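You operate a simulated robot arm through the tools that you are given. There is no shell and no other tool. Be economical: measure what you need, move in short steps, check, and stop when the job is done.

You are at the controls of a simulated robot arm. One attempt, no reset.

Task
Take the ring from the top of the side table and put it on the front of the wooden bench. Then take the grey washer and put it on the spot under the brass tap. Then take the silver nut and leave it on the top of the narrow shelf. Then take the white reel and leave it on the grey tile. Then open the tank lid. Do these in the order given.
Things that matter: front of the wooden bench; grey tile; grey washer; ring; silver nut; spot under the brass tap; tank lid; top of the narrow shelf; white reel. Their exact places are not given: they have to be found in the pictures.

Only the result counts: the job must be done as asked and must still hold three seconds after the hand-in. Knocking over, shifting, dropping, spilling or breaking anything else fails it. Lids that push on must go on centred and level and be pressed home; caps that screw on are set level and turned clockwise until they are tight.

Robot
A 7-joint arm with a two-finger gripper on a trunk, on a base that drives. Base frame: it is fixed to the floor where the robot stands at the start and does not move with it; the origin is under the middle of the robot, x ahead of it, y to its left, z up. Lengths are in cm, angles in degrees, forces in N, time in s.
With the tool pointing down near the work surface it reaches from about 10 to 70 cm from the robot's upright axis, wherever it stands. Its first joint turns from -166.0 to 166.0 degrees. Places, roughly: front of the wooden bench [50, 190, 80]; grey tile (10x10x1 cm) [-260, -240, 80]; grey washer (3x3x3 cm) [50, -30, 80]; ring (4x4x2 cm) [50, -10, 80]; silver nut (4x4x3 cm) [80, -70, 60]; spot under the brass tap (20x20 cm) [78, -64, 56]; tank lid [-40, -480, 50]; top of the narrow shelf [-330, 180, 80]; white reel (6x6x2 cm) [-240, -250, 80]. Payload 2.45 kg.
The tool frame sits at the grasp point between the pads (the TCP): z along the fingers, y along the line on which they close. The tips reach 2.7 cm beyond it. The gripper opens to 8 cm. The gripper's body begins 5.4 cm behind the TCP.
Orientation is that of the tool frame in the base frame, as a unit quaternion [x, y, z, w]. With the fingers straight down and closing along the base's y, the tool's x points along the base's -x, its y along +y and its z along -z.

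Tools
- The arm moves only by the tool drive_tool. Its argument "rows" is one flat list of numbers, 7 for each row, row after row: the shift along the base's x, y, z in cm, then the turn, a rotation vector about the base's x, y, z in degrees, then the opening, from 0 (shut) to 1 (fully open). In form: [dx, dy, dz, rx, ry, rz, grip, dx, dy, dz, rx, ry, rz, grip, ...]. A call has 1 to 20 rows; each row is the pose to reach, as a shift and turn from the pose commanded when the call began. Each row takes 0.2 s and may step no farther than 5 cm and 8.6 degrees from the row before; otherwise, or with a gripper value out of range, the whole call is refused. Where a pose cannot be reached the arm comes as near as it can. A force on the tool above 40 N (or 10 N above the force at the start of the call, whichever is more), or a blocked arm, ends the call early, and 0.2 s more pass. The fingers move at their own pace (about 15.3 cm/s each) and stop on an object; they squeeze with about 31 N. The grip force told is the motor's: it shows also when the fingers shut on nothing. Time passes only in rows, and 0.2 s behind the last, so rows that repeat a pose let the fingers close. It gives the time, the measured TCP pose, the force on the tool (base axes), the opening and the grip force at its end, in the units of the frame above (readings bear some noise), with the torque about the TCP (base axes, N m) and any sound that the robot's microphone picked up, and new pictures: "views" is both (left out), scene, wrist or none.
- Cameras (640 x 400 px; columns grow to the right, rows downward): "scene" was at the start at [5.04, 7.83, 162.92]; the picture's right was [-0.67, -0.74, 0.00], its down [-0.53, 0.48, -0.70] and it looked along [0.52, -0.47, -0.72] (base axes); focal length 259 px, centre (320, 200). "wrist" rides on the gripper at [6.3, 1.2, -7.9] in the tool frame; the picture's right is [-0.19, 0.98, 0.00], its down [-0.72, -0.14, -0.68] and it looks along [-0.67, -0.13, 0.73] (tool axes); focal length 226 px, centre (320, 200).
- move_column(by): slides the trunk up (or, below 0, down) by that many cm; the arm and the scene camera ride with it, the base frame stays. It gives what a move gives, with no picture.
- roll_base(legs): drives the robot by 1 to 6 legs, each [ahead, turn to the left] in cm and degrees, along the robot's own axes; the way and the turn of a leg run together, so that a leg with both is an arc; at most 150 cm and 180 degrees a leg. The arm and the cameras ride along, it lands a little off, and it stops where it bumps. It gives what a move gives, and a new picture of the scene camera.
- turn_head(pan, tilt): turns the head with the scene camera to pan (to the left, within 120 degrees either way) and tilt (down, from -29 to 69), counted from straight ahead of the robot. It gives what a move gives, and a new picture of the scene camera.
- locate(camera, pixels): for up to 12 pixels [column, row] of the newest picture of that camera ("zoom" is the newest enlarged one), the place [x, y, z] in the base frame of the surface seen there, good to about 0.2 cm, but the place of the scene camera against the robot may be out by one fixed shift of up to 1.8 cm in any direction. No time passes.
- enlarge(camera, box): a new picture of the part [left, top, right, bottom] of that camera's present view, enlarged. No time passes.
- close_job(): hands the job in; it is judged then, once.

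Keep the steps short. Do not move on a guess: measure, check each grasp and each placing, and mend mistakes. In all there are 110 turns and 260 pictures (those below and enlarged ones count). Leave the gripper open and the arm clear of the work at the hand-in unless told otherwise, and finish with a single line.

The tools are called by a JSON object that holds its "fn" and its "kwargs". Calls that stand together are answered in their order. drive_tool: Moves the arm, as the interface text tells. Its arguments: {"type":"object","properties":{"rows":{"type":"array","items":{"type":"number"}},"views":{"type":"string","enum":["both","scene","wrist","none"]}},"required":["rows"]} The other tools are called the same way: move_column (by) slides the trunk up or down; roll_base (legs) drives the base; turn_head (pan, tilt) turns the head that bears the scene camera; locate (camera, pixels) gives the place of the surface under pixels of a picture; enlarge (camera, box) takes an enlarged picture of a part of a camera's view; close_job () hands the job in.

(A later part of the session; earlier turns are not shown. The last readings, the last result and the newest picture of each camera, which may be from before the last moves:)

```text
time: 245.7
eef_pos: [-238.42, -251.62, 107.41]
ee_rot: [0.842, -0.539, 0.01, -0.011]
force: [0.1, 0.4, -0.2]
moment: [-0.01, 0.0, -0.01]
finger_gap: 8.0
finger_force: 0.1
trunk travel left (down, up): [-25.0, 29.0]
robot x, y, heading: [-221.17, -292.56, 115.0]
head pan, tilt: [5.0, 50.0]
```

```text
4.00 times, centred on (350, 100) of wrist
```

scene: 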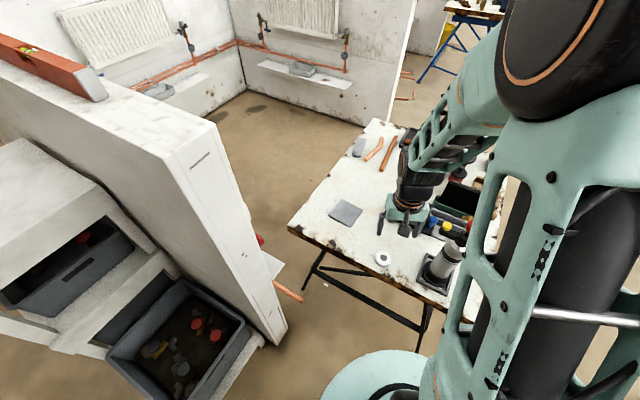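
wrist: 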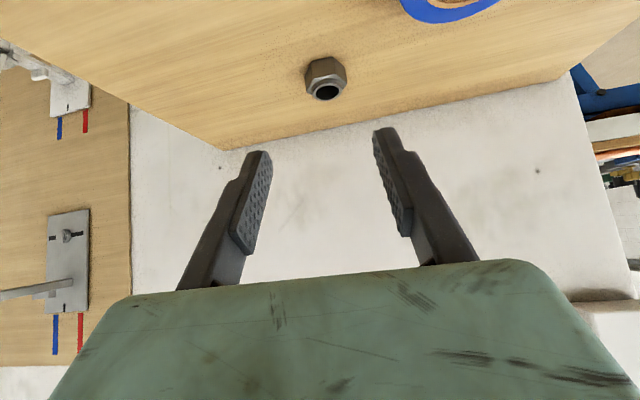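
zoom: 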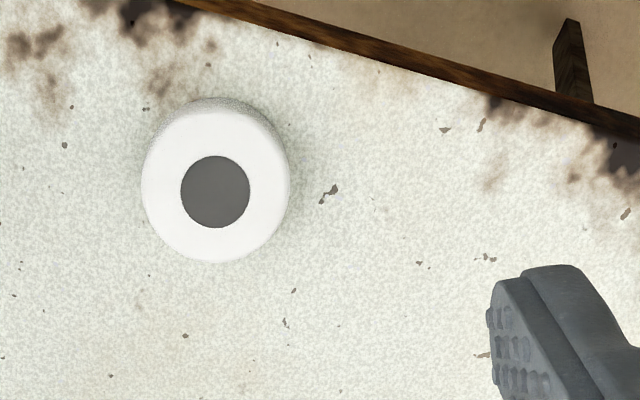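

Reel centred at (-239.25, -246.9), top 82. Tile centre is about (-259, -235). I'll level the tool's 1.7° residual tilt, move over the reel and go down partway.

{"fn": "drive_tool", "kwargs": {"rows": [-0.8, 4.5, 0, -0.45, 1.64, 0, 1, -0.8, 4.7, -4.5, -0.45, 1.64, 0, 1, -0.8, 4.7, -9, -0.45, 1.64, 0, 1, -0.8, 4.7, -13.5, -0.45, 1.64, 0, 1, -0.8, 4.7, -18, -0.45, 1.64, 0, 1, -0.8, 4.7, -20.5, -0.45, 1.64, 0, 1, -0.8, 4.7, -20.5, -0.45, 1.64, 0, 1]}}

{"fn": "enlarge", "kwargs": {"camera": "wrist", "box": [200, 60, 440, 210]}}

```text
time: 247.3
eef_pos: [-239.32, -247.12, 87.01]
ee_rot: [0.842, -0.539, 0.001, 0.001]
force: [-0.9, 1.3, 0.6]
moment: [-0.04, -0.01, -0.03]
finger_gap: 8.0
finger_force: 0.1
trunk travel left (down, up): [-25.0, 29.0]
robot x, y, heading: [-221.31, -291.89, 115.0]
head pan, tilt: [5.0, 50.0]
```

scene: 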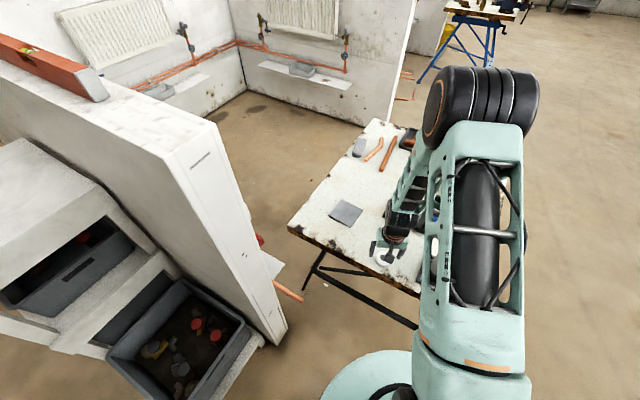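
wrist: 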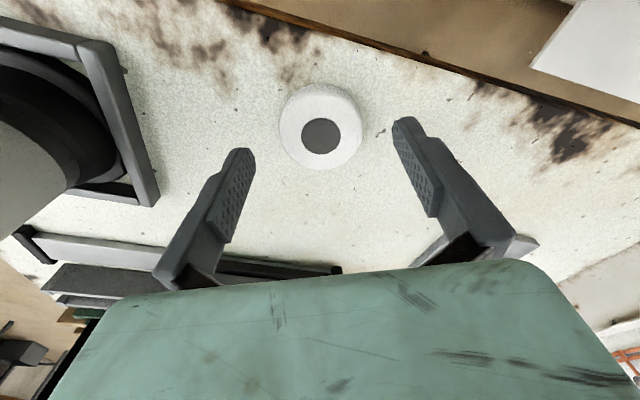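

```text
2.67 times, centred on (320, 135) of wrist
```

zoom: 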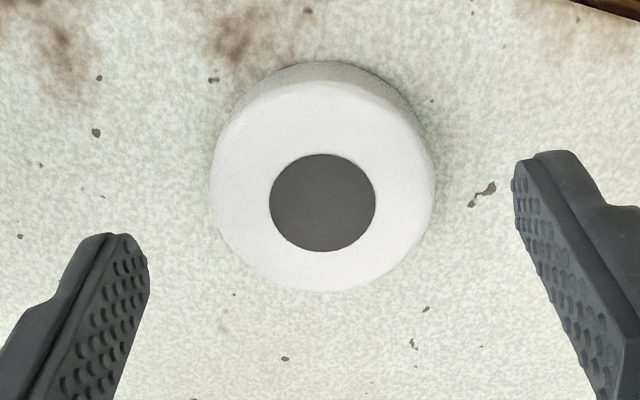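

{"fn": "locate", "kwargs": {"camera": "zoom", "pixels": [[322, 85], [215, 180], [432, 180], [322, 290], [322, 200], [140, 245], [520, 160], [450, 350]]}}

{"fn": "drive_tool", "kwargs": {"rows": [0, 0, -1.5, 0, 0, 0, 1, 0, 0, -2.6, 0, 0, 0, 1, 0, 0, -3, 0, 0, 0, 1], "views": "wrist"}}

```text
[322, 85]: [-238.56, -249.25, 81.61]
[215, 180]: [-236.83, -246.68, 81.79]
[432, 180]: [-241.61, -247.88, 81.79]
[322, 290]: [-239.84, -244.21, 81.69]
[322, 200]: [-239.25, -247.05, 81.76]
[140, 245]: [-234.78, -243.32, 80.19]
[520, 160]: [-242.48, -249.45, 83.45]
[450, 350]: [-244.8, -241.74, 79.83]
```

```text
time: 248.1
eef_pos: [-239.24, -247.13, 84.02]
ee_rot: [0.843, -0.539, 0.0, 0.0]
force: [0.2, 0.2, -0.5]
moment: [0.01, 0.0, 0.01]
finger_gap: 8.01
finger_force: 0.1
trunk travel left (down, up): [-25.0, 29.0]
robot x, y, heading: [-221.22, -292.32, 115.4]
head pan, tilt: [5.0, 50.0]
```

wrist: 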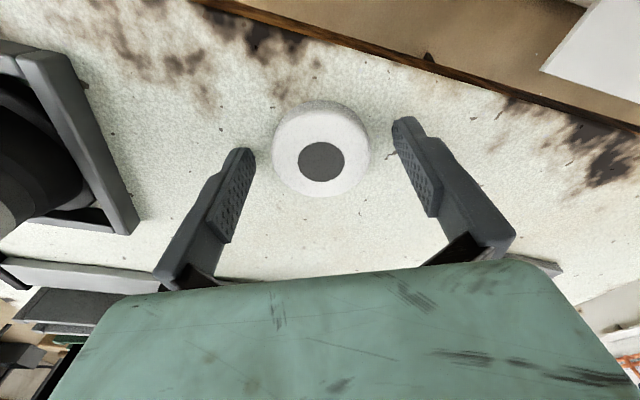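

{"fn": "drive_tool", "kwargs": {"rows": [0, 0.2, -0.2, 0, 0, 0, 1, 0, 0.2, -0.4, 0, 0, 0, 1, 0, 0.2, -0.6, 0, 0, 0, 1, 0, 0.2, -0.6, 0, 0, 0, 1], "views": "none"}}

```text
time: 248.8
eef_pos: [-239.16, -246.9, 83.86]
ee_rot: [0.843, -0.538, -0.001, 0.0]
force: [3.9, -8.1, 24.5]
moment: [-0.4, -0.31, -0.19]
finger_gap: 7.83
finger_force: 0.1
trunk travel left (down, up): [-25.0, 29.0]
robot x, y, heading: [-221.82, -292.65, 115.3]
head pan, tilt: [5.0, 50.0]
stopped in row 3: the force on the tool passed its limit at 44 N (the readings are from after the stop); the commanded pose is now the measured one
```

The fully opened tips already touch (they reach lower when wide). I'll raise 0.3, narrow to 6.4, lower again till near the table, then close.

{"fn": "drive_tool", "kwargs": {"rows": [0, 0, 0.3, 0, 0, 0, 1, 0, 0, 0.3, 0, 0, 0, 0.8, 0, 0, 0.3, 0, 0, 0, 0.8, 0, 0, 0, 0, 0, 0, 0.8, 0, 0, -0.2, 0, 0, 0, 0.8, 0, 0, -0.2, 0, 0, 0, 0.8], "views": "wrist"}}

{"fn": "enlarge", "kwargs": {"camera": "wrist", "box": [200, 60, 440, 210]}}

```text
time: 250.2
eef_pos: [-239.2, -246.71, 83.55]
ee_rot: [0.843, -0.539, -0.001, -0.001]
force: [0.1, -0.9, 0.0]
moment: [0.06, -0.03, -0.01]
finger_gap: 6.4
finger_force: 0.1
trunk travel left (down, up): [-25.0, 29.0]
robot x, y, heading: [-221.28, -292.45, 115.1]
head pan, tilt: [5.0, 50.0]
```

wrist: 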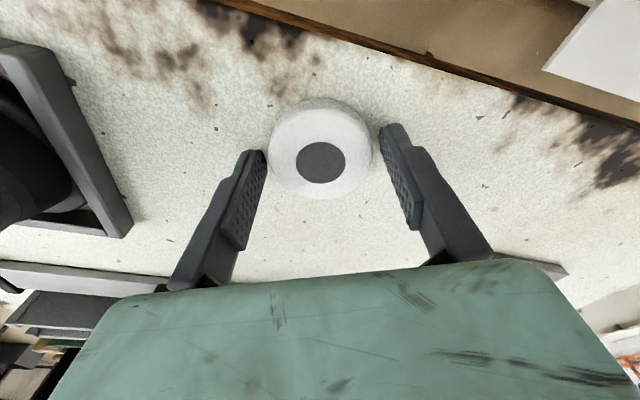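

```text
2.67 times, centred on (320, 135) of wrist
```

zoom: 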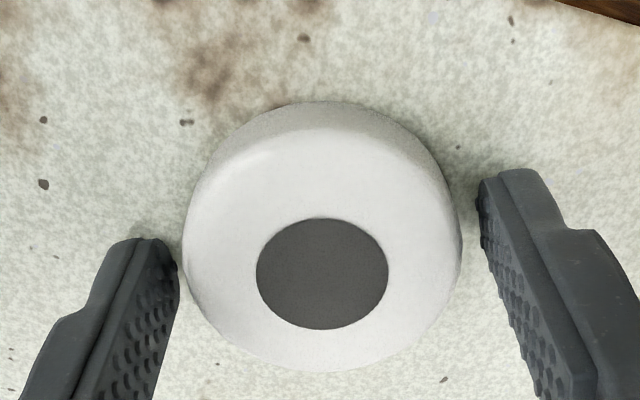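

No contact force now. I'll go 0.25 lower, close and lift a little.

{"fn": "drive_tool", "kwargs": {"rows": [0, 0, -0.25, 0, 0, 0, 0.8, 0, 0, -0.25, 0, 0, 0, 0.5, 0, 0, -0.25, 0, 0, 0, 0.4, 0, 0, -0.25, 0, 0, 0, 0.4, 0, 0, 0.5, 0, 0, 0, 0.4, 0, 0, 2.5, 0, 0, 0, 0.4, 0, 0, 5, 0, 0, 0, 0.4], "views": "wrist"}}

{"fn": "enlarge", "kwargs": {"camera": "wrist", "box": [200, 60, 440, 210]}}

```text
time: 251.8
eef_pos: [-239.37, -246.9, 88.47]
ee_rot: [0.842, -0.54, 0.0, -0.001]
force: [0.8, 0.3, 0.1]
moment: [-0.02, 0.01, 0.01]
finger_gap: 5.14
finger_force: 31.1
trunk travel left (down, up): [-25.0, 29.0]
robot x, y, heading: [-221.09, -292.52, 115.3]
head pan, tilt: [5.0, 50.0]
```

wrist: 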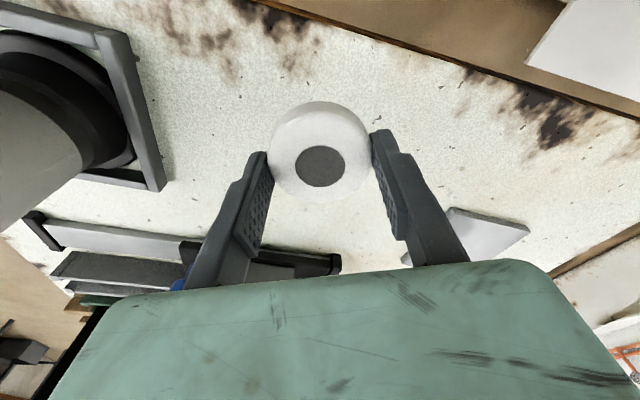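

```text
2.67 times, centred on (320, 135) of wrist
```

zoom: 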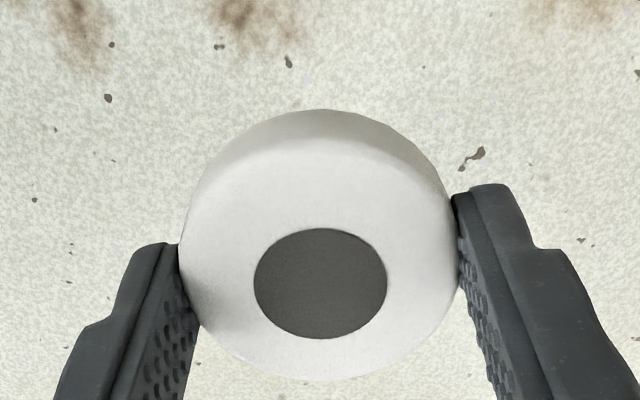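

The reel is held. I'll carry it over the tile and look.

{"fn": "drive_tool", "kwargs": {"rows": [-3, 1.8, 3, 0, 0, 0, 0.4, -6.5, 4, 5, 0, 0, 0, 0.4, -10.5, 6.4, 5, 0, 0, 0, 0.4, -14.5, 8.8, 5, 0, 0, 0, 0.4, -18, 11, 5, 0, 0, 0, 0.4, -19.6, 12, 4, 0, 0, 0, 0.4, -19.6, 12, 4, 0, 0, 0, 0.4]}}

{"fn": "enlarge", "kwargs": {"camera": "wrist", "box": [160, 20, 480, 240]}}

```text
time: 253.3
eef_pos: [-258.88, -234.89, 92.4]
ee_rot: [0.842, -0.539, -0.001, 0.0]
force: [-1.1, 0.2, 0.3]
moment: [0.0, 0.04, -0.01]
finger_gap: 5.17
finger_force: 30.6
trunk travel left (down, up): [-25.0, 29.0]
robot x, y, heading: [-221.49, -292.31, 115.2]
head pan, tilt: [5.0, 50.0]
```

scene: 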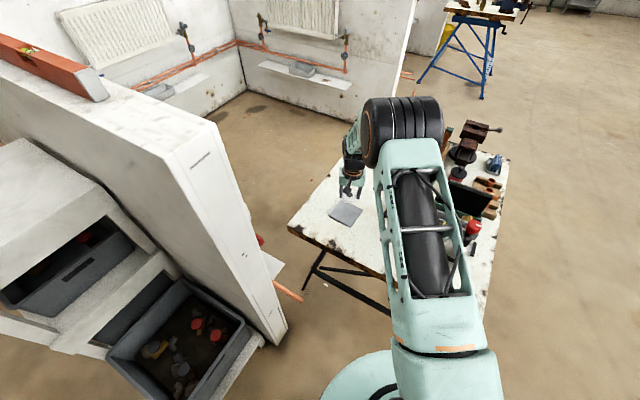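
wrist: 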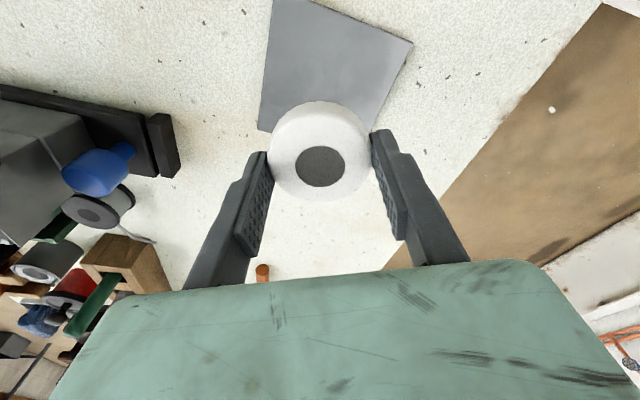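

```text
1.82 times, centred on (320, 130) of wrist
```

zoom: 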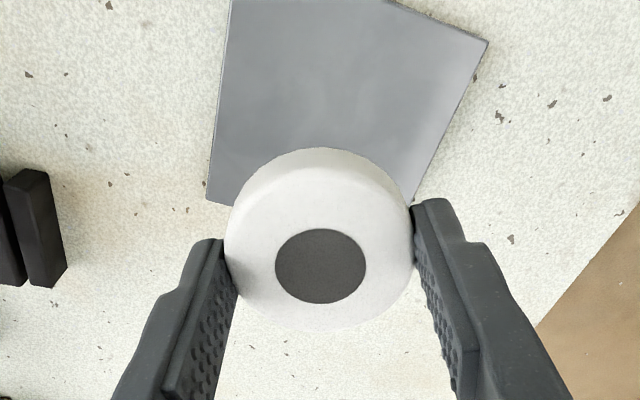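

{"fn": "locate", "kwargs": {"camera": "wrist", "pixels": [[410, 43], [275, 2], [260, 128], [368, 120], [335, 60], [285, 100], [265, 150], [374, 118]]}}

```text
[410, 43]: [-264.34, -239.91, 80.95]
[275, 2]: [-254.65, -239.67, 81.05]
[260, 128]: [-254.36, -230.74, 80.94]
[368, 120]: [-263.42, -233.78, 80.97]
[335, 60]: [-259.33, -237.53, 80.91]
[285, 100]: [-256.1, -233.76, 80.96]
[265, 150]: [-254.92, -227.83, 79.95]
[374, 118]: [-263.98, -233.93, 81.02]
```

Tile spans x -254.4…-264.4, y -240…-230.2, top 81.0. The tool is centred over it, so I'll lower to contact (TCP about 84.45).

{"fn": "drive_tool", "kwargs": {"rows": [-0.5, -0.2, -4, 0, 0, 0, 0.4, -0.5, -0.2, -6.5, 0, 0, 0, 0.4, -0.5, -0.2, -7.6, 0, 0, 0, 0.4, -0.5, -0.2, -7.95, 0, 0, 0, 0.4, -0.5, -0.2, -7.95, 0, 0, 0, 0.4], "views": "wrist"}}

```text
time: 254.6
eef_pos: [-259.48, -235.11, 84.5]
ee_rot: [0.843, -0.538, -0.001, -0.001]
force: [0.1, 0.0, -0.7]
moment: [-0.03, -0.01, 0.01]
finger_gap: 5.18
finger_force: 30.9
trunk travel left (down, up): [-25.0, 29.0]
robot x, y, heading: [-221.49, -292.34, 115.2]
head pan, tilt: [5.0, 50.0]
```

wrist: 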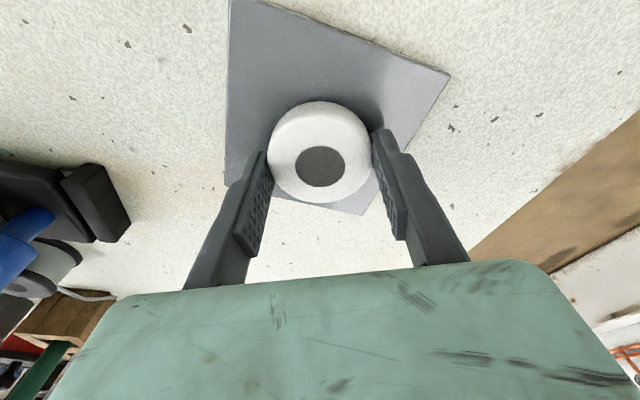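

{"fn": "drive_tool", "kwargs": {"rows": [0, 0, -0.12, 0, 0, 0, 0.4, 0, 0, -0.12, 0, 0, 0, 0.4, 0, 0, -0.1, 0, 0, 0, 0.72, 0, 0, 0, 0, 0, 0, 0.76, 0, 0, 1.5, 0, 0, 0, 0.76, 0, 0, 5, 0, 0, 0, 0.8, 0, 0, 9.5, 0, 0, 0, 1], "views": "wrist"}}

{"fn": "locate", "kwargs": {"camera": "wrist", "pixels": [[320, 80], [320, 110], [320, 60], [290, 85], [355, 85]]}}

```text
time: 256.1
eef_pos: [-259.48, -235.07, 94.1]
ee_rot: [0.842, -0.539, -0.001, -0.001]
force: [0.0, 0.4, 0.5]
moment: [-0.01, -0.06, 0.0]
finger_gap: 7.99
finger_force: 0.0
trunk travel left (down, up): [-25.0, 29.0]
robot x, y, heading: [-221.26, -293.16, 115.4]
head pan, tilt: [5.0, 50.0]
```

wrist: 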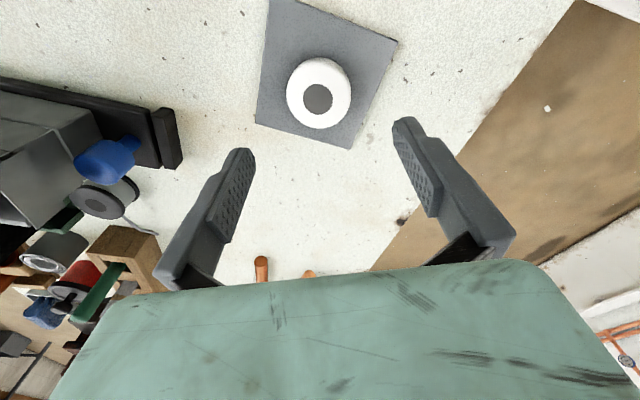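

```text
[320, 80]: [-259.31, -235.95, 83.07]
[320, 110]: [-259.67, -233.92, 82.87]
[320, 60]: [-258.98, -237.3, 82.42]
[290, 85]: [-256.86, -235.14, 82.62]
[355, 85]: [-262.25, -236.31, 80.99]
```

The reel sits on the tile. Now for the tank. I'll raise and draw in the arm, back off, and look toward (-40, -480).

{"fn": "drive_tool", "kwargs": {"rows": [0, 0, 5, 0, 0, 0, 1, 0, 0, 10, 0, 0, 0, 1, 1, -1, 14, 0, 0, 0, 1, 4, -4, 16, 0, 0, 0, 1, 7, -7, 17, 0, 0, 0, 1, 10, -10, 18, 0, 0, 0, 1, 13, -13, 18, 0, 0, 0, 1], "views": "none"}}

```text
time: 257.8
eef_pos: [-246.22, -248.1, 112.01]
ee_rot: [0.843, -0.538, -0.001, -0.001]
force: [0.1, 0.6, -0.1]
moment: [-0.02, 0.02, 0.04]
finger_gap: 8.01
finger_force: 0.0
trunk travel left (down, up): [-25.0, 29.0]
robot x, y, heading: [-221.63, -292.36, 115.5]
head pan, tilt: [5.0, 50.0]
```

{"fn": "roll_base", "kwargs": {"legs": [[-18, 0], [0, -128.5], [95, 0], [0, -48]]}}

{"fn": "turn_head", "kwargs": {"pan": 10, "tilt": 28}}

```text
time: 271.6
eef_pos: [-93.59, -375.16, 112.04]
ee_rot: [0.52, 0.854, -0.001, 0.0]
force: [-0.3, -0.4, 0.8]
moment: [-0.05, -0.02, 0.01]
finger_gap: 7.99
finger_force: 0.0
trunk travel left (down, up): [-25.0, 29.0]
robot x, y, heading: [-120.68, -332.19, -62.1]
head pan, tilt: [5.0, 50.0]
```

scene: 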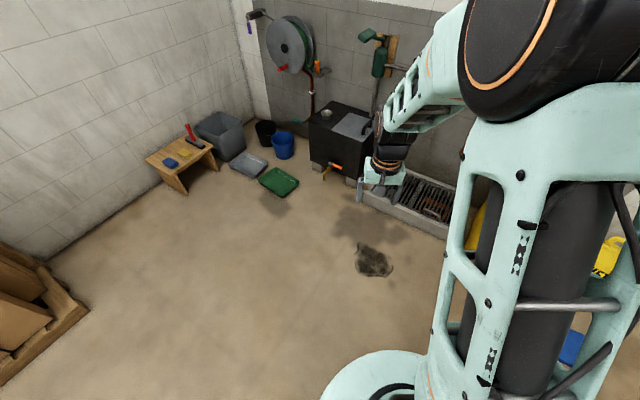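

```text
time: 272.4
eef_pos: [-93.69, -375.21, 112.01]
ee_rot: [0.52, 0.854, -0.001, 0.0]
force: [0.2, -0.4, 1.0]
moment: [-0.02, -0.01, 0.01]
finger_gap: 7.99
finger_force: 0.0
trunk travel left (down, up): [-25.0, 29.0]
robot x, y, heading: [-120.56, -332.09, -62.2]
head pan, tilt: [10.0, 28.0]
```

scene: 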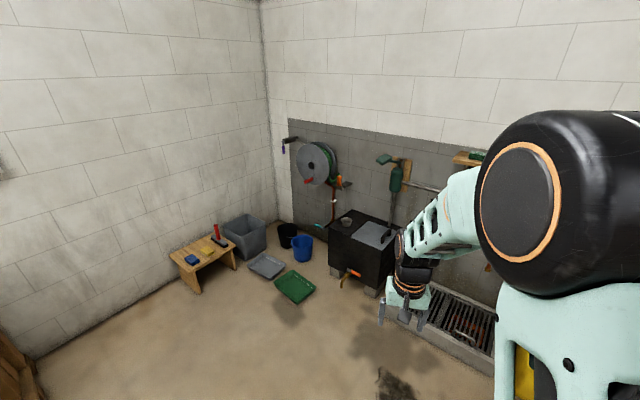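

{"fn": "enlarge", "kwargs": {"camera": "scene", "box": [280, 130, 440, 310]}}

{"fn": "locate", "kwargs": {"camera": "scene", "pixels": [[372, 233], [353, 238], [366, 222], [330, 232], [385, 245], [345, 222], [389, 237], [350, 272], [295, 287], [302, 245], [397, 180], [348, 280]]}}

```text
2.22 times, centred on (360, 220) of scene
```

zoom: 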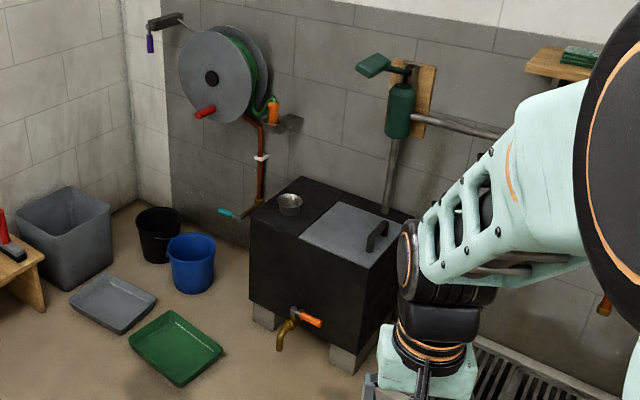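

```text
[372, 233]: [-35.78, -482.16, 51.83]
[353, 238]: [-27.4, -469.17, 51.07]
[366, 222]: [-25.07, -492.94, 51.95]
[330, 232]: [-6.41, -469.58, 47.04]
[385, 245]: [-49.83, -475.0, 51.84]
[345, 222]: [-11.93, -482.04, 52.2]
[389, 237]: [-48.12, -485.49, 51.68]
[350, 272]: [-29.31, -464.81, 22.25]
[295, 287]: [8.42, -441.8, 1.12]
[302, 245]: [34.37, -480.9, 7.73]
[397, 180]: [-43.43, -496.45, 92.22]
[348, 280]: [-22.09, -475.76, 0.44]
```

The lid is a grey plate (x≈-27…-53) with a loop handle at its -x end. I'll drive to face it from the front at about (-42, -400), skirting the dark patch on the floor.

{"fn": "roll_base", "kwargs": {"legs": [[0, 56.5], [79, 0], [0, -84.5], [58, 0]]}}

{"fn": "turn_head", "kwargs": {"pan": 0, "tilt": 55}}

```text
time: 285.8
eef_pos: [-38.15, -447.66, 112.06]
ee_rot: [0.708, 0.706, -0.001, 0.001]
force: [-0.5, -0.3, 0.9]
moment: [0.02, 0.0, -0.02]
finger_gap: 8.01
finger_force: 0.1
trunk travel left (down, up): [-25.0, 29.0]
robot x, y, heading: [-42.21, -396.85, -89.7]
head pan, tilt: [10.0, 28.0]
```

scene: 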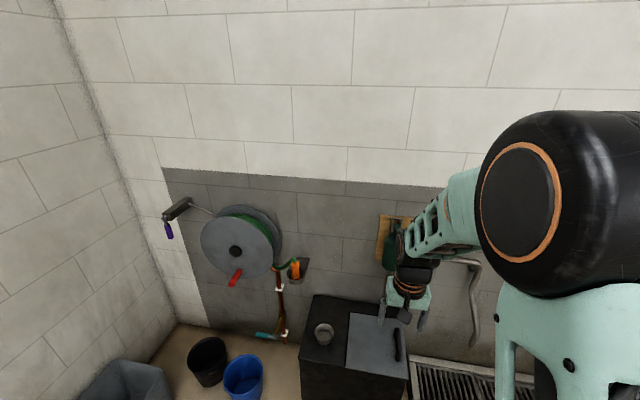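

```text
time: 286.7
eef_pos: [-38.12, -447.73, 112.03]
ee_rot: [0.709, 0.706, 0.0, 0.0]
force: [0.3, 0.3, 0.0]
moment: [0.01, 0.0, -0.01]
finger_gap: 7.99
finger_force: 0.1
trunk travel left (down, up): [-25.0, 29.0]
robot x, y, heading: [-42.02, -396.83, -90.1]
head pan, tilt: [0.0, 55.0]
```

scene: 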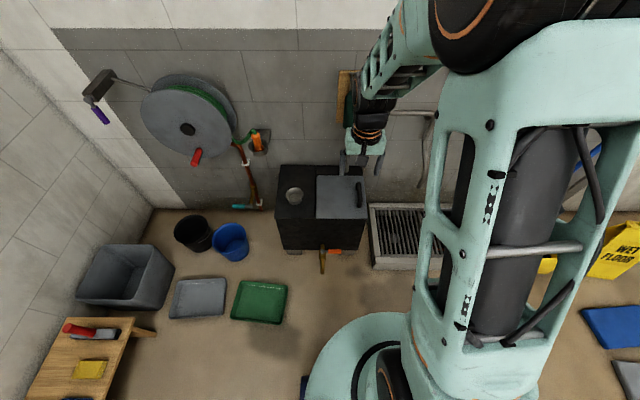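

{"fn": "enlarge", "kwargs": {"camera": "scene", "box": [260, 140, 390, 270]}}

{"fn": "enlarge", "kwargs": {"camera": "wrist", "box": [0, 0, 640, 400]}}

```text
3.08 times, centred on (325, 205) of scene
```

zoom: 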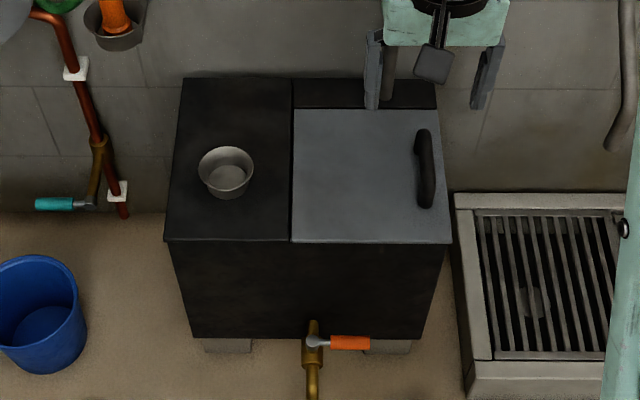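

```text
1.00 times, centred on (320, 200) of wrist (not enlarged: the box is as wide or as high as the picture)
```

zoom: 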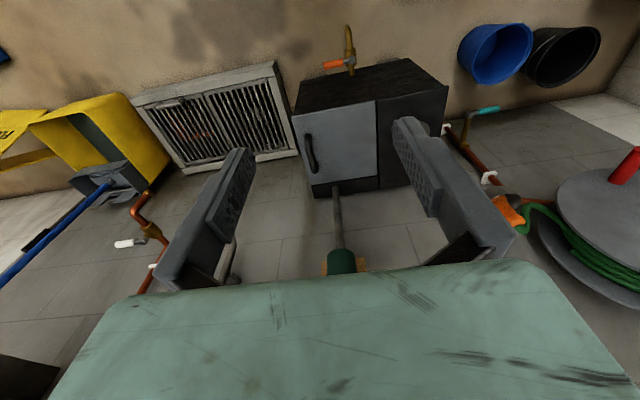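

{"fn": "locate", "kwargs": {"camera": "zoom", "pixels": [[423, 135], [425, 165], [427, 200], [294, 112], [291, 240], [448, 240], [437, 110], [360, 180], [225, 180], [425, 85], [410, 165], [330, 342]]}}

{"fn": "locate", "kwargs": {"camera": "wrist", "pixels": [[305, 137], [310, 155], [314, 168], [375, 100], [296, 112], [378, 175], [308, 188], [340, 140], [340, 215], [348, 260], [415, 105]]}}

```text
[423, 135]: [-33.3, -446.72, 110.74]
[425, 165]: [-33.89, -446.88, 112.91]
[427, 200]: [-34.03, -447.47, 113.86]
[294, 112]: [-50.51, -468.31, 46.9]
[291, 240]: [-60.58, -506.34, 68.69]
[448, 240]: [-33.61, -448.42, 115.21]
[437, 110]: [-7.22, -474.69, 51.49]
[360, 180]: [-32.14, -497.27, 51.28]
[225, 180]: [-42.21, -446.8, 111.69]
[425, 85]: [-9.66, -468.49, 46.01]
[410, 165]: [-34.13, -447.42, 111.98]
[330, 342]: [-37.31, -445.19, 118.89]
```

```text
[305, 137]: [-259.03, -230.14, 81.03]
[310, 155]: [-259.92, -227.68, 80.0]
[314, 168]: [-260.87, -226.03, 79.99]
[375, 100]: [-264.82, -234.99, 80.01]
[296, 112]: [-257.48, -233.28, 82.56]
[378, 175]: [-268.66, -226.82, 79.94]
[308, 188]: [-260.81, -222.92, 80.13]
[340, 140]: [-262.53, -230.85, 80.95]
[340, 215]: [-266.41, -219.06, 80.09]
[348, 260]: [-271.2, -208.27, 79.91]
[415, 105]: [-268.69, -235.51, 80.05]
```

{"fn": "move_column", "kwargs": {"by": -20}}

{"fn": "drive_tool", "kwargs": {"rows": [-3, -3, -2, 0, 0, 0, 1, -6, -6, -4, 0, 0, 0, 1, -9, -9, -6, 0, 0, 0, 1]}}

{"fn": "locate", "kwargs": {"camera": "scene", "pixels": [[320, 200]]}}

```text
time: 288.9
eef_pos: [-38.03, -447.78, 92.08]
ee_rot: [0.708, 0.706, 0.0, 0.0]
force: [-0.6, -0.1, 0.2]
moment: [0.02, -0.01, 0.01]
finger_gap: 7.98
finger_force: 0.0
trunk travel left (down, up): [-5.0, 49.0]
robot x, y, heading: [-41.87, -397.14, -89.8]
head pan, tilt: [0.0, 55.0]
```

```text
time: 289.7
eef_pos: [-47.1, -456.68, 86.12]
ee_rot: [0.708, 0.706, -0.001, 0.0]
force: [0.4, 0.5, -0.2]
moment: [0.0, 0.0, 0.03]
finger_gap: 8.0
finger_force: 0.1
trunk travel left (down, up): [-5.0, 49.0]
robot x, y, heading: [-41.82, -397.37, -89.8]
head pan, tilt: [0.0, 55.0]
```

scene: 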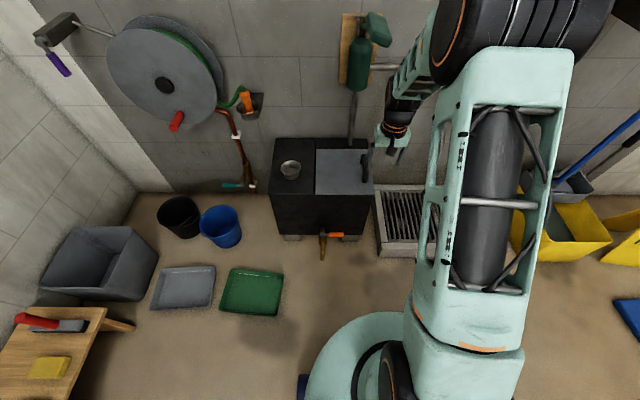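
wrist: 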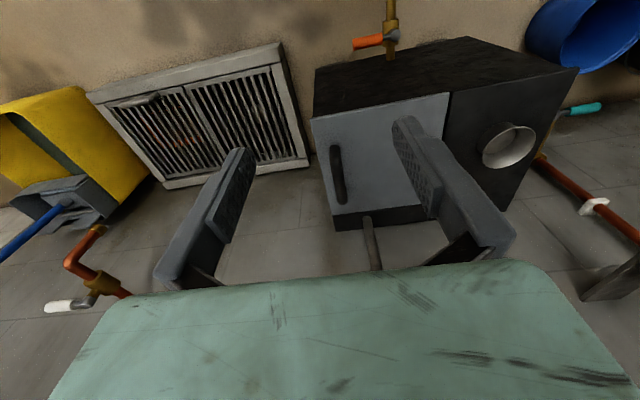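

```text
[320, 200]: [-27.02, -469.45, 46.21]
```

{"fn": "enlarge", "kwargs": {"camera": "wrist", "box": [290, 30, 590, 240]}}

{"fn": "locate", "kwargs": {"camera": "wrist", "pixels": [[334, 150], [340, 175], [345, 200], [331, 145], [312, 120], [448, 95], [332, 212], [380, 150], [370, 230], [505, 145], [420, 110]]}}

```text
1.90 times, centred on (440, 135) of wrist
```

zoom: 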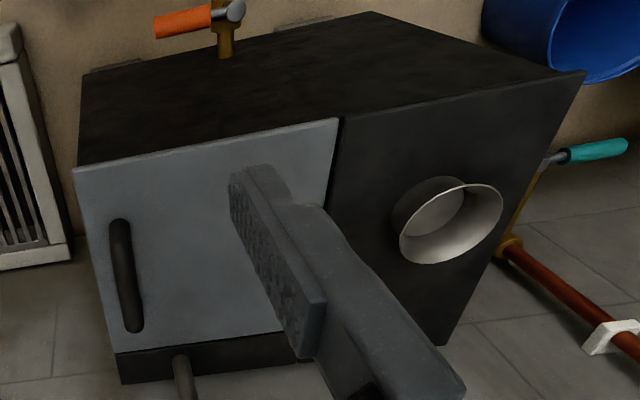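

```text
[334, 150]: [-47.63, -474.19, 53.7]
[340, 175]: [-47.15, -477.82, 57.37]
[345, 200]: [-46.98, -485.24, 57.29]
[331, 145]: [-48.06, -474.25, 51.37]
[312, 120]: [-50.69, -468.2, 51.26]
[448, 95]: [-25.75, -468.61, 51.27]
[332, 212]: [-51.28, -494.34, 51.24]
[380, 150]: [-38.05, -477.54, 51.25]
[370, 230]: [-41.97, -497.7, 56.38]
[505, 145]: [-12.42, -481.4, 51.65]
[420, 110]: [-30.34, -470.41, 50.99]
```

Lid spans x -25.8…-51, y -468…-494, top 51.3. The handle bar runs along y at x≈-47.2, y -474…-487, top 57.4; the hinge is presumably at x≈-25.7. I must get closer, so I'll check the base rim and the tap first.

{"fn": "locate", "kwargs": {"camera": "scene", "pixels": [[345, 320], [380, 312], [322, 257], [335, 236], [372, 180], [400, 258], [376, 258], [300, 390], [310, 350]]}}

{"fn": "enlarge", "kwargs": {"camera": "wrist", "box": [305, 90, 405, 240]}}

```text
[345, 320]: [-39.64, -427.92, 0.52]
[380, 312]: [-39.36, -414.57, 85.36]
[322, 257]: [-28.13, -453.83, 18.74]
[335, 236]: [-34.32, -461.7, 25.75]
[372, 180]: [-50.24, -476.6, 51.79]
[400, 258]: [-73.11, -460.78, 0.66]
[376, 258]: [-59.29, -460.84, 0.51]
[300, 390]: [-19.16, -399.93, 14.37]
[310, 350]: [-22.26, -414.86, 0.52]
```

```text
2.67 times, centred on (355, 165) of wrist
```

zoom: 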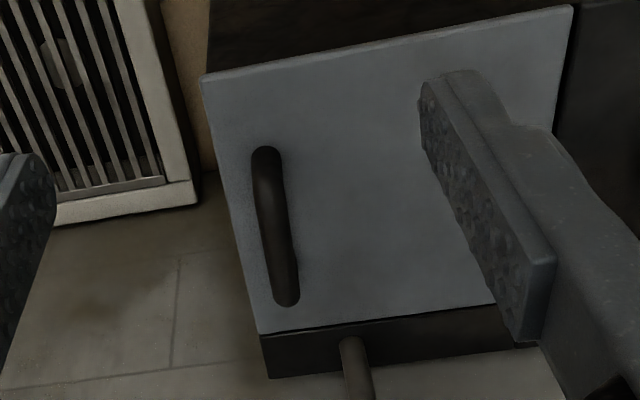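

Base radius is about 27, so driving 18 cm ahead leaves 12 cm to the tap. I'll go, then view.

{"fn": "roll_base", "kwargs": {"legs": [[18, 0]]}}

{"fn": "drive_tool", "kwargs": {"rows": [0, 0, -4, 0, 0, 0, 0.7, 0, 0, -8, 0, 0, 0, 0.7, 0, 0, -12, 0, 0, 0, 0.7, 0, 0, -16, 0, 0, 0, 0.7, 0, 0, -16, 0, 0, 0, 0.7]}}

{"fn": "enlarge", "kwargs": {"camera": "wrist", "box": [200, 0, 440, 160]}}

```text
time: 291.1
eef_pos: [-48.73, -469.92, 85.51]
ee_rot: [0.718, 0.696, 0.002, -0.007]
force: [0.5, 0.2, 0.0]
moment: [0.02, -0.01, -0.01]
finger_gap: 7.99
finger_force: 0.1
trunk travel left (down, up): [-5.0, 49.0]
robot x, y, heading: [-41.95, -410.74, -89.8]
head pan, tilt: [0.0, 55.0]
stopped in leg 1: the robot was blocked; the commanded pose is now the measured one
```

scene: 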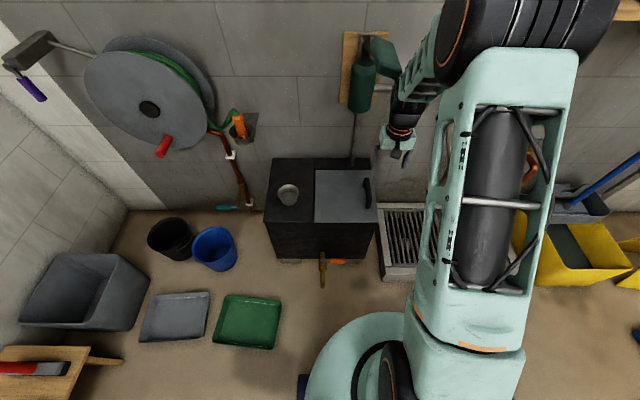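

```text
time: 292.3
eef_pos: [-48.5, -470.05, 69.51]
ee_rot: [0.716, 0.698, 0.001, -0.006]
force: [-0.3, 0.1, -0.3]
moment: [-0.01, 0.01, 0.01]
finger_gap: 5.58
finger_force: 0.1
trunk travel left (down, up): [-5.0, 49.0]
robot x, y, heading: [-41.87, -411.19, -90.0]
head pan, tilt: [0.0, 55.0]
```

scene: 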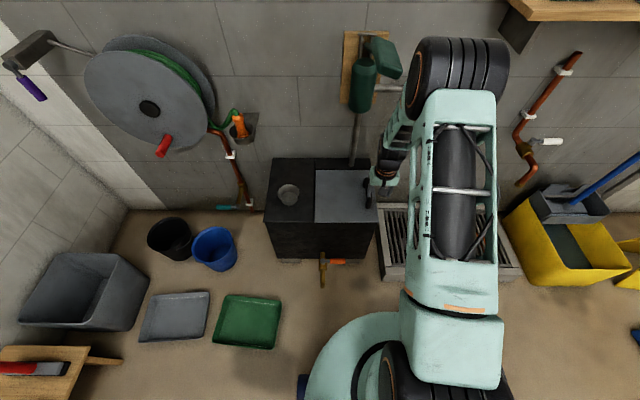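
wrist: 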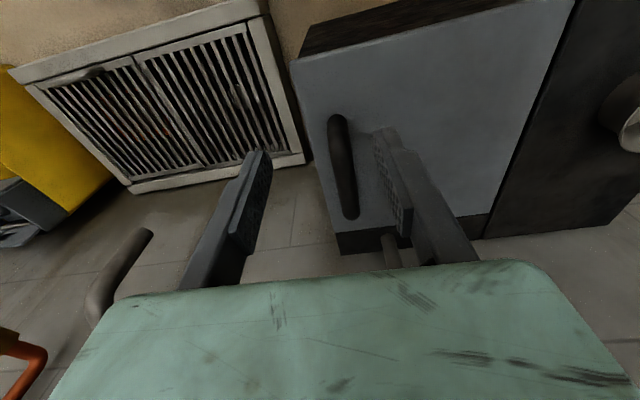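

```text
2.50 times, centred on (320, 80) of wrist
```

zoom: 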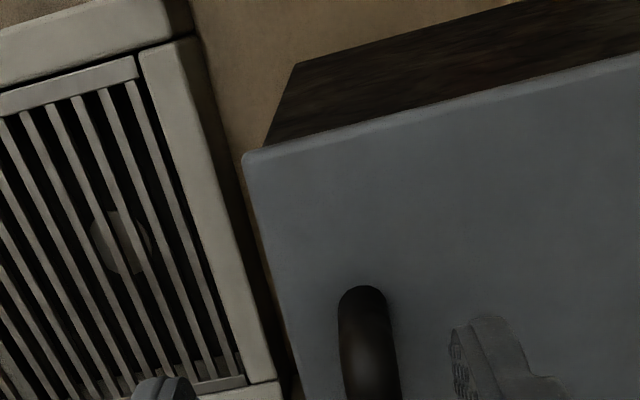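

The robot was stopped as the wrist met the green pump on the wall. I'll measure the pump and arm clearances, and check that the pump did not move.

{"fn": "enlarge", "kwargs": {"camera": "scene", "box": [300, 20, 460, 220]}}

{"fn": "locate", "kwargs": {"camera": "scene", "pixels": [[383, 57], [372, 48], [398, 65], [362, 95], [355, 140], [395, 90], [400, 110], [410, 75], [392, 150], [380, 180], [366, 192]]}}

```text
2.00 times, centred on (380, 120) of scene
```

zoom: 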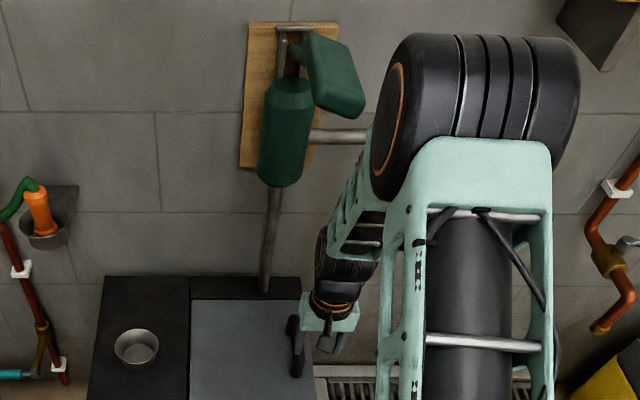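

```text
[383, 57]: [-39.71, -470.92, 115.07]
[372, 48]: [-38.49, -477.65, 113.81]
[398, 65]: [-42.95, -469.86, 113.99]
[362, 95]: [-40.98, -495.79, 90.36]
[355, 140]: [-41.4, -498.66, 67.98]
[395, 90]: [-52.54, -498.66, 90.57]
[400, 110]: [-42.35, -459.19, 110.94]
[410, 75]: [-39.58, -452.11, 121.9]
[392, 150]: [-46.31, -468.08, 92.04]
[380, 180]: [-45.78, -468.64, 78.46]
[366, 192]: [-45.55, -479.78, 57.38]
```

The pump lever overhangs at z≈113, y≈-469…-478, so a vertical forearm would press it. I'll back the base 8 cm and tilt the tool 40° forward again, which keeps the forearm low and behind the lever.

{"fn": "roll_base", "kwargs": {"legs": [[-8, 0]]}}

{"fn": "drive_tool", "kwargs": {"rows": [0, 0, 0, -8, 0, 0, 0.7, 0, 0, 0, -16, 0, 0, 0.7, 0, 0, 0, -24, 0, 0, 0.7, 0, 0, 0, -32, 0, 0, 0.7, 0, 0, 0, -40, 0, 0, 0.7, 1, -3, -2, -40, 0, 0, 0.7, 1, -3, -2, -40, 0, 0, 0.7]}}

{"fn": "enlarge", "kwargs": {"camera": "wrist", "box": [200, 40, 440, 200]}}

```text
time: 293.3
eef_pos: [-48.48, -461.98, 69.56]
ee_rot: [0.716, 0.698, 0.001, -0.007]
force: [0.3, -0.2, 0.0]
moment: [0.01, 0.03, -0.04]
finger_gap: 5.58
finger_force: 0.1
trunk travel left (down, up): [-5.0, 49.0]
robot x, y, heading: [-41.86, -402.4, -90.1]
head pan, tilt: [0.0, 55.0]
```

scene: 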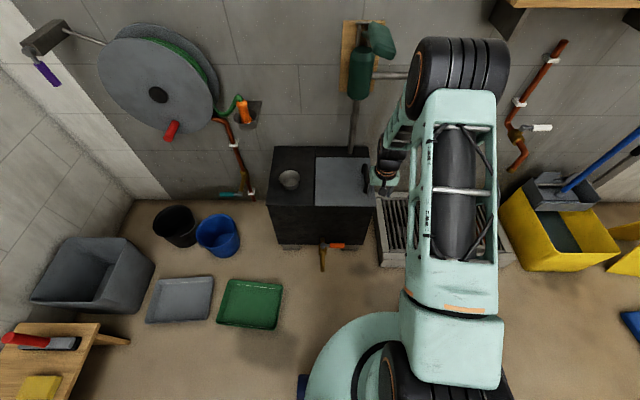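

```text
time: 294.9
eef_pos: [-47.44, -465.08, 67.57]
ee_rot: [0.676, 0.655, -0.239, 0.239]
force: [-0.8, 0.1, -0.7]
moment: [0.02, -0.04, 0.01]
finger_gap: 5.61
finger_force: 0.1
trunk travel left (down, up): [-5.0, 49.0]
robot x, y, heading: [-42.44, -402.86, -90.0]
head pan, tilt: [0.0, 55.0]
```

scene: 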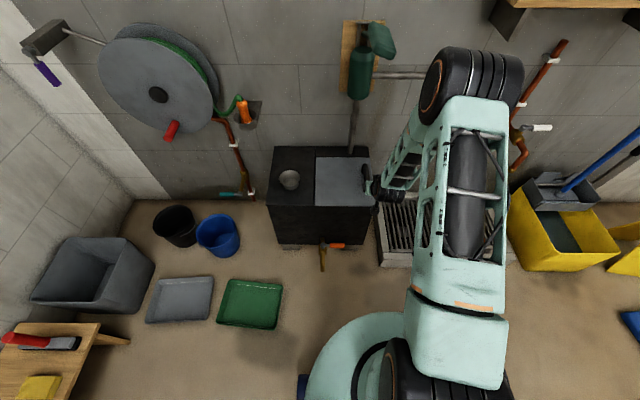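
wrist: 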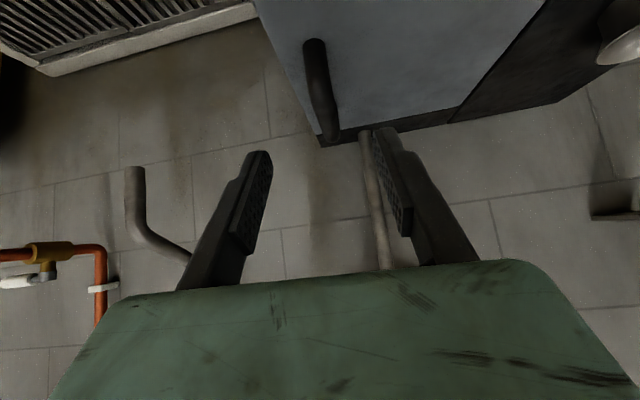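

```text
2.50 times, centred on (320, 120) of wrist
```

zoom: 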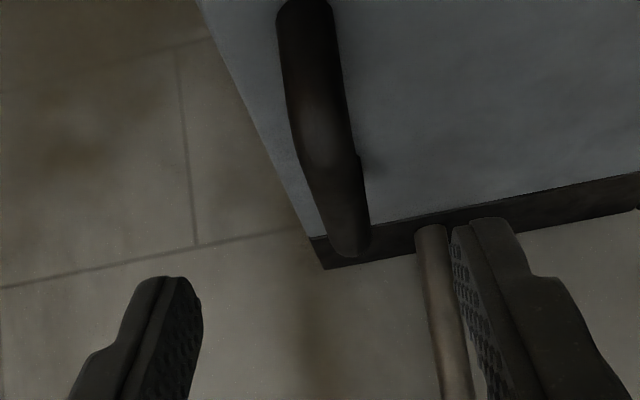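

{"fn": "locate", "kwargs": {"camera": "wrist", "pixels": [[314, 48], [316, 70], [320, 95], [311, 95], [330, 95], [326, 120], [328, 138], [305, 75], [327, 75]]}}

```text
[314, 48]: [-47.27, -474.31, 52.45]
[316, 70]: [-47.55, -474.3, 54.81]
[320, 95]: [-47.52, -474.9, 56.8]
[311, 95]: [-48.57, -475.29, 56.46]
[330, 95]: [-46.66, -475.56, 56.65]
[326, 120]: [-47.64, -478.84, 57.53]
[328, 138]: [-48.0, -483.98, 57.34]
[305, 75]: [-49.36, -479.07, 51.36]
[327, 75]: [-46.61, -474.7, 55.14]
```

Bar centre is about (-47.65, -479.5, 56.5), about 2 cm thick. I'll advance onto it.

{"fn": "drive_tool", "kwargs": {"rows": [0, -3.5, -2.5, 0, 0, 0, 0.7, -0.1, -7, -5, 0, 0, 0, 0.7, -0.2, -10.5, -7.7, 0, 0, 0, 0.7, -0.2, -13.8, -10.3, 0, 0, 0, 0.7, -0.2, -13.8, -10.3, 0, 0, 0, 0.7]}}

{"fn": "enlarge", "kwargs": {"camera": "wrist", "box": [200, 40, 440, 200]}}

{"fn": "locate", "kwargs": {"camera": "scene", "pixels": [[420, 100], [415, 120], [400, 150], [390, 170], [440, 75]]}}

```text
time: 296.1
eef_pos: [-47.42, -478.76, 57.24]
ee_rot: [0.675, 0.656, -0.237, 0.24]
force: [-0.4, 0.0, -0.2]
moment: [0.01, 0.02, -0.02]
finger_gap: 5.59
finger_force: 0.0
trunk travel left (down, up): [-5.0, 49.0]
robot x, y, heading: [-41.83, -402.6, -89.9]
head pan, tilt: [0.0, 55.0]
```

scene: 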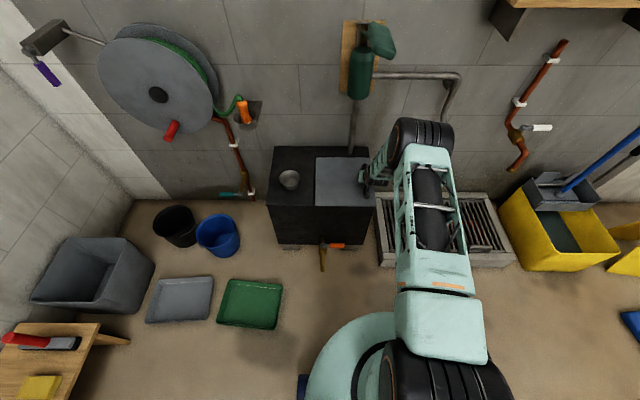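
wrist: 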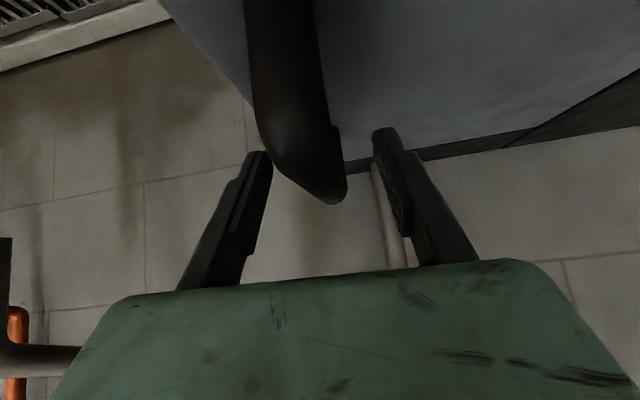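

```text
2.50 times, centred on (320, 120) of wrist
```

zoom: 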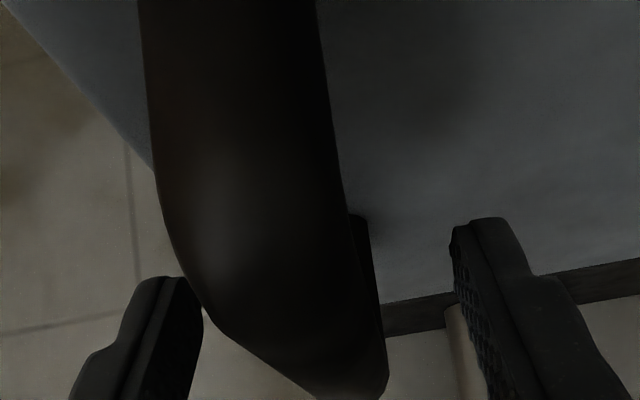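

```text
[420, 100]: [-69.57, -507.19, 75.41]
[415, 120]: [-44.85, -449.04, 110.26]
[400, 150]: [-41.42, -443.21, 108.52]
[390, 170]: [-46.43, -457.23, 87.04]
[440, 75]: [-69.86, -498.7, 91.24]
```

The bar lies between the fingers and the elbow is 20 cm clear of the lever. I'll close.

{"fn": "drive_tool", "kwargs": {"rows": [0, 0, 0, 0, 0, 0, 0.1, 0, 0, 0, 0, 0, 0, 0.1, 0, 0, 0, 0, 0, 0, 0.1], "views": "wrist"}}

```text
time: 296.9
eef_pos: [-47.64, -478.75, 57.41]
ee_rot: [0.675, 0.657, -0.237, 0.239]
force: [-8.1, -4.5, -1.1]
moment: [-0.09, 0.13, 0.95]
finger_gap: 2.38
finger_force: 44.9
trunk travel left (down, up): [-5.0, 49.0]
robot x, y, heading: [-42.04, -402.65, -89.7]
head pan, tilt: [0.0, 55.0]
```

wrist: 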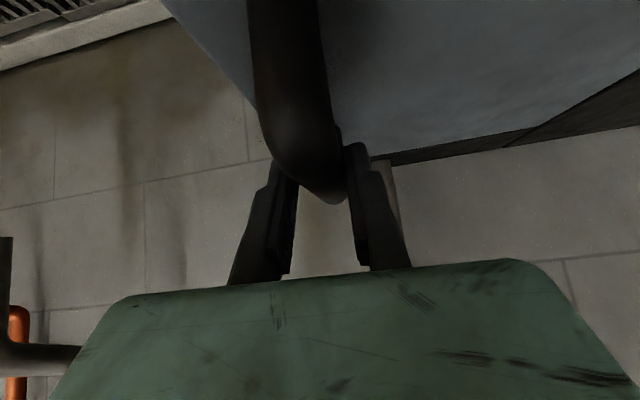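

Gripped (2.38). I'll lift along the arc about a hinge at (x -25.7, z 51), first to 15°, and watch the force.

{"fn": "drive_tool", "kwargs": {"rows": [0.1, 0, 0.7, 0, 0, 0, 0.1, 0.5, 0, 1.9, 0, 0, 0, 0.1, 1.25, 0, 3.7, 0, 0, 0, 0.1, 2.1, 0, 5.5, 0, 0, 0, 0.1, 2.1, 0, 5.5, 0, 0, 0, 0.1]}}

{"fn": "enlarge", "kwargs": {"camera": "scene", "box": [250, 110, 410, 260]}}

```text
time: 298.1
eef_pos: [-45.75, -478.83, 63.0]
ee_rot: [0.676, 0.655, -0.239, 0.239]
force: [-19.0, -1.8, 7.2]
moment: [-0.06, 0.29, 0.54]
finger_gap: 2.35
finger_force: 45.8
trunk travel left (down, up): [-5.0, 49.0]
robot x, y, heading: [-41.45, -402.63, -90.1]
head pan, tilt: [0.0, 55.0]
```

scene: 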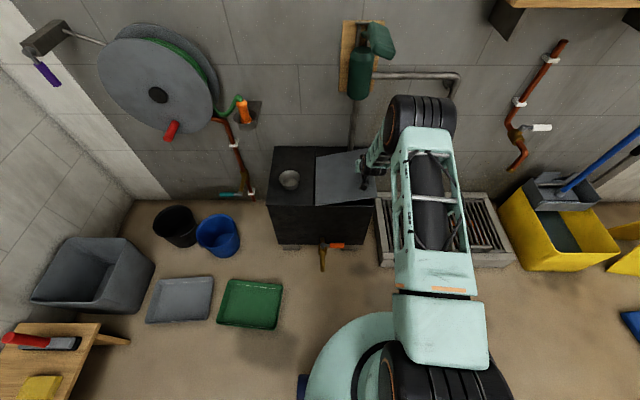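
wrist: 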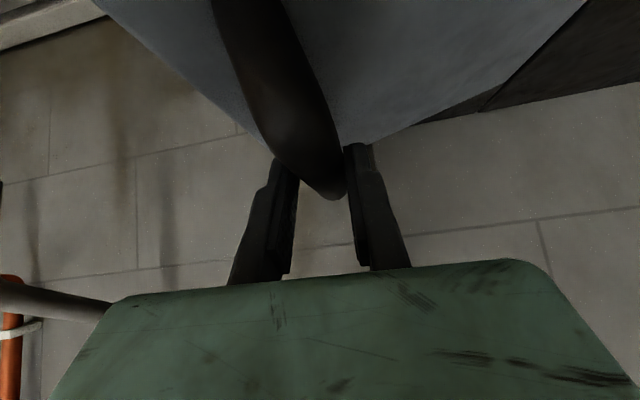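

```text
2.67 times, centred on (330, 185) of scene
```

zoom: 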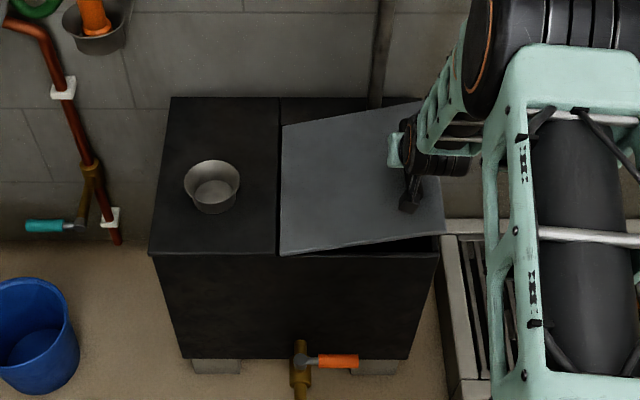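

The lid hinges up as reckoned. Force on x is -19 N, so I'll keep x 0.5 less and continue to 40°.

{"fn": "drive_tool", "kwargs": {"rows": [0.5, 0, 1.7, 0, 0, 0, 0.1, 1.6, 0, 3.27, 0, 0, 0, 0.1, 2.9, 0, 4.74, 0, 0, 0, 0.1, 4.3, 0, 6.1, 0, 0, 0, 0.1, 5.8, 0, 7.3, 0, 0, 0, 0.1, 5.8, 0, 7.3, 0, 0, 0, 0.1]}}

{"fn": "locate", "kwargs": {"camera": "scene", "pixels": [[320, 175]]}}

```text
time: 299.5
eef_pos: [-39.68, -478.83, 70.32]
ee_rot: [0.675, 0.655, -0.238, 0.24]
force: [-10.7, -5.4, 13.4]
moment: [-0.66, -0.08, 0.48]
finger_gap: 2.36
finger_force: 44.8
trunk travel left (down, up): [-5.0, 49.0]
robot x, y, heading: [-42.13, -402.75, -89.7]
head pan, tilt: [0.0, 55.0]
```

scene: 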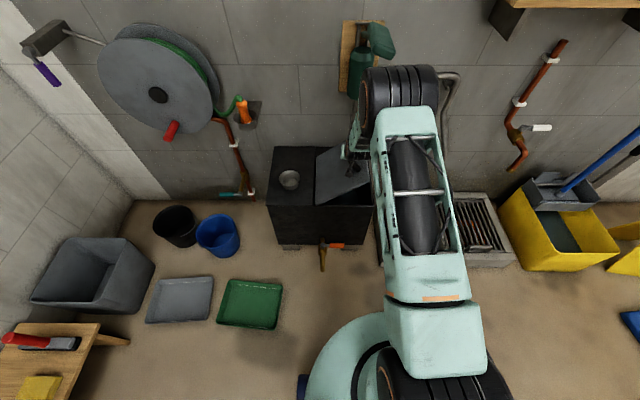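
wrist: 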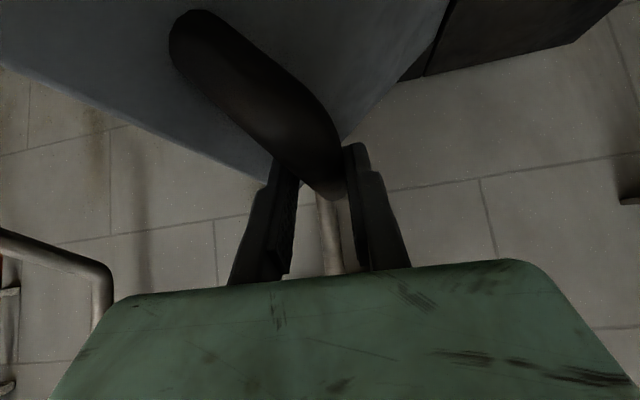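

```text
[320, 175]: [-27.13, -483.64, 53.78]
```

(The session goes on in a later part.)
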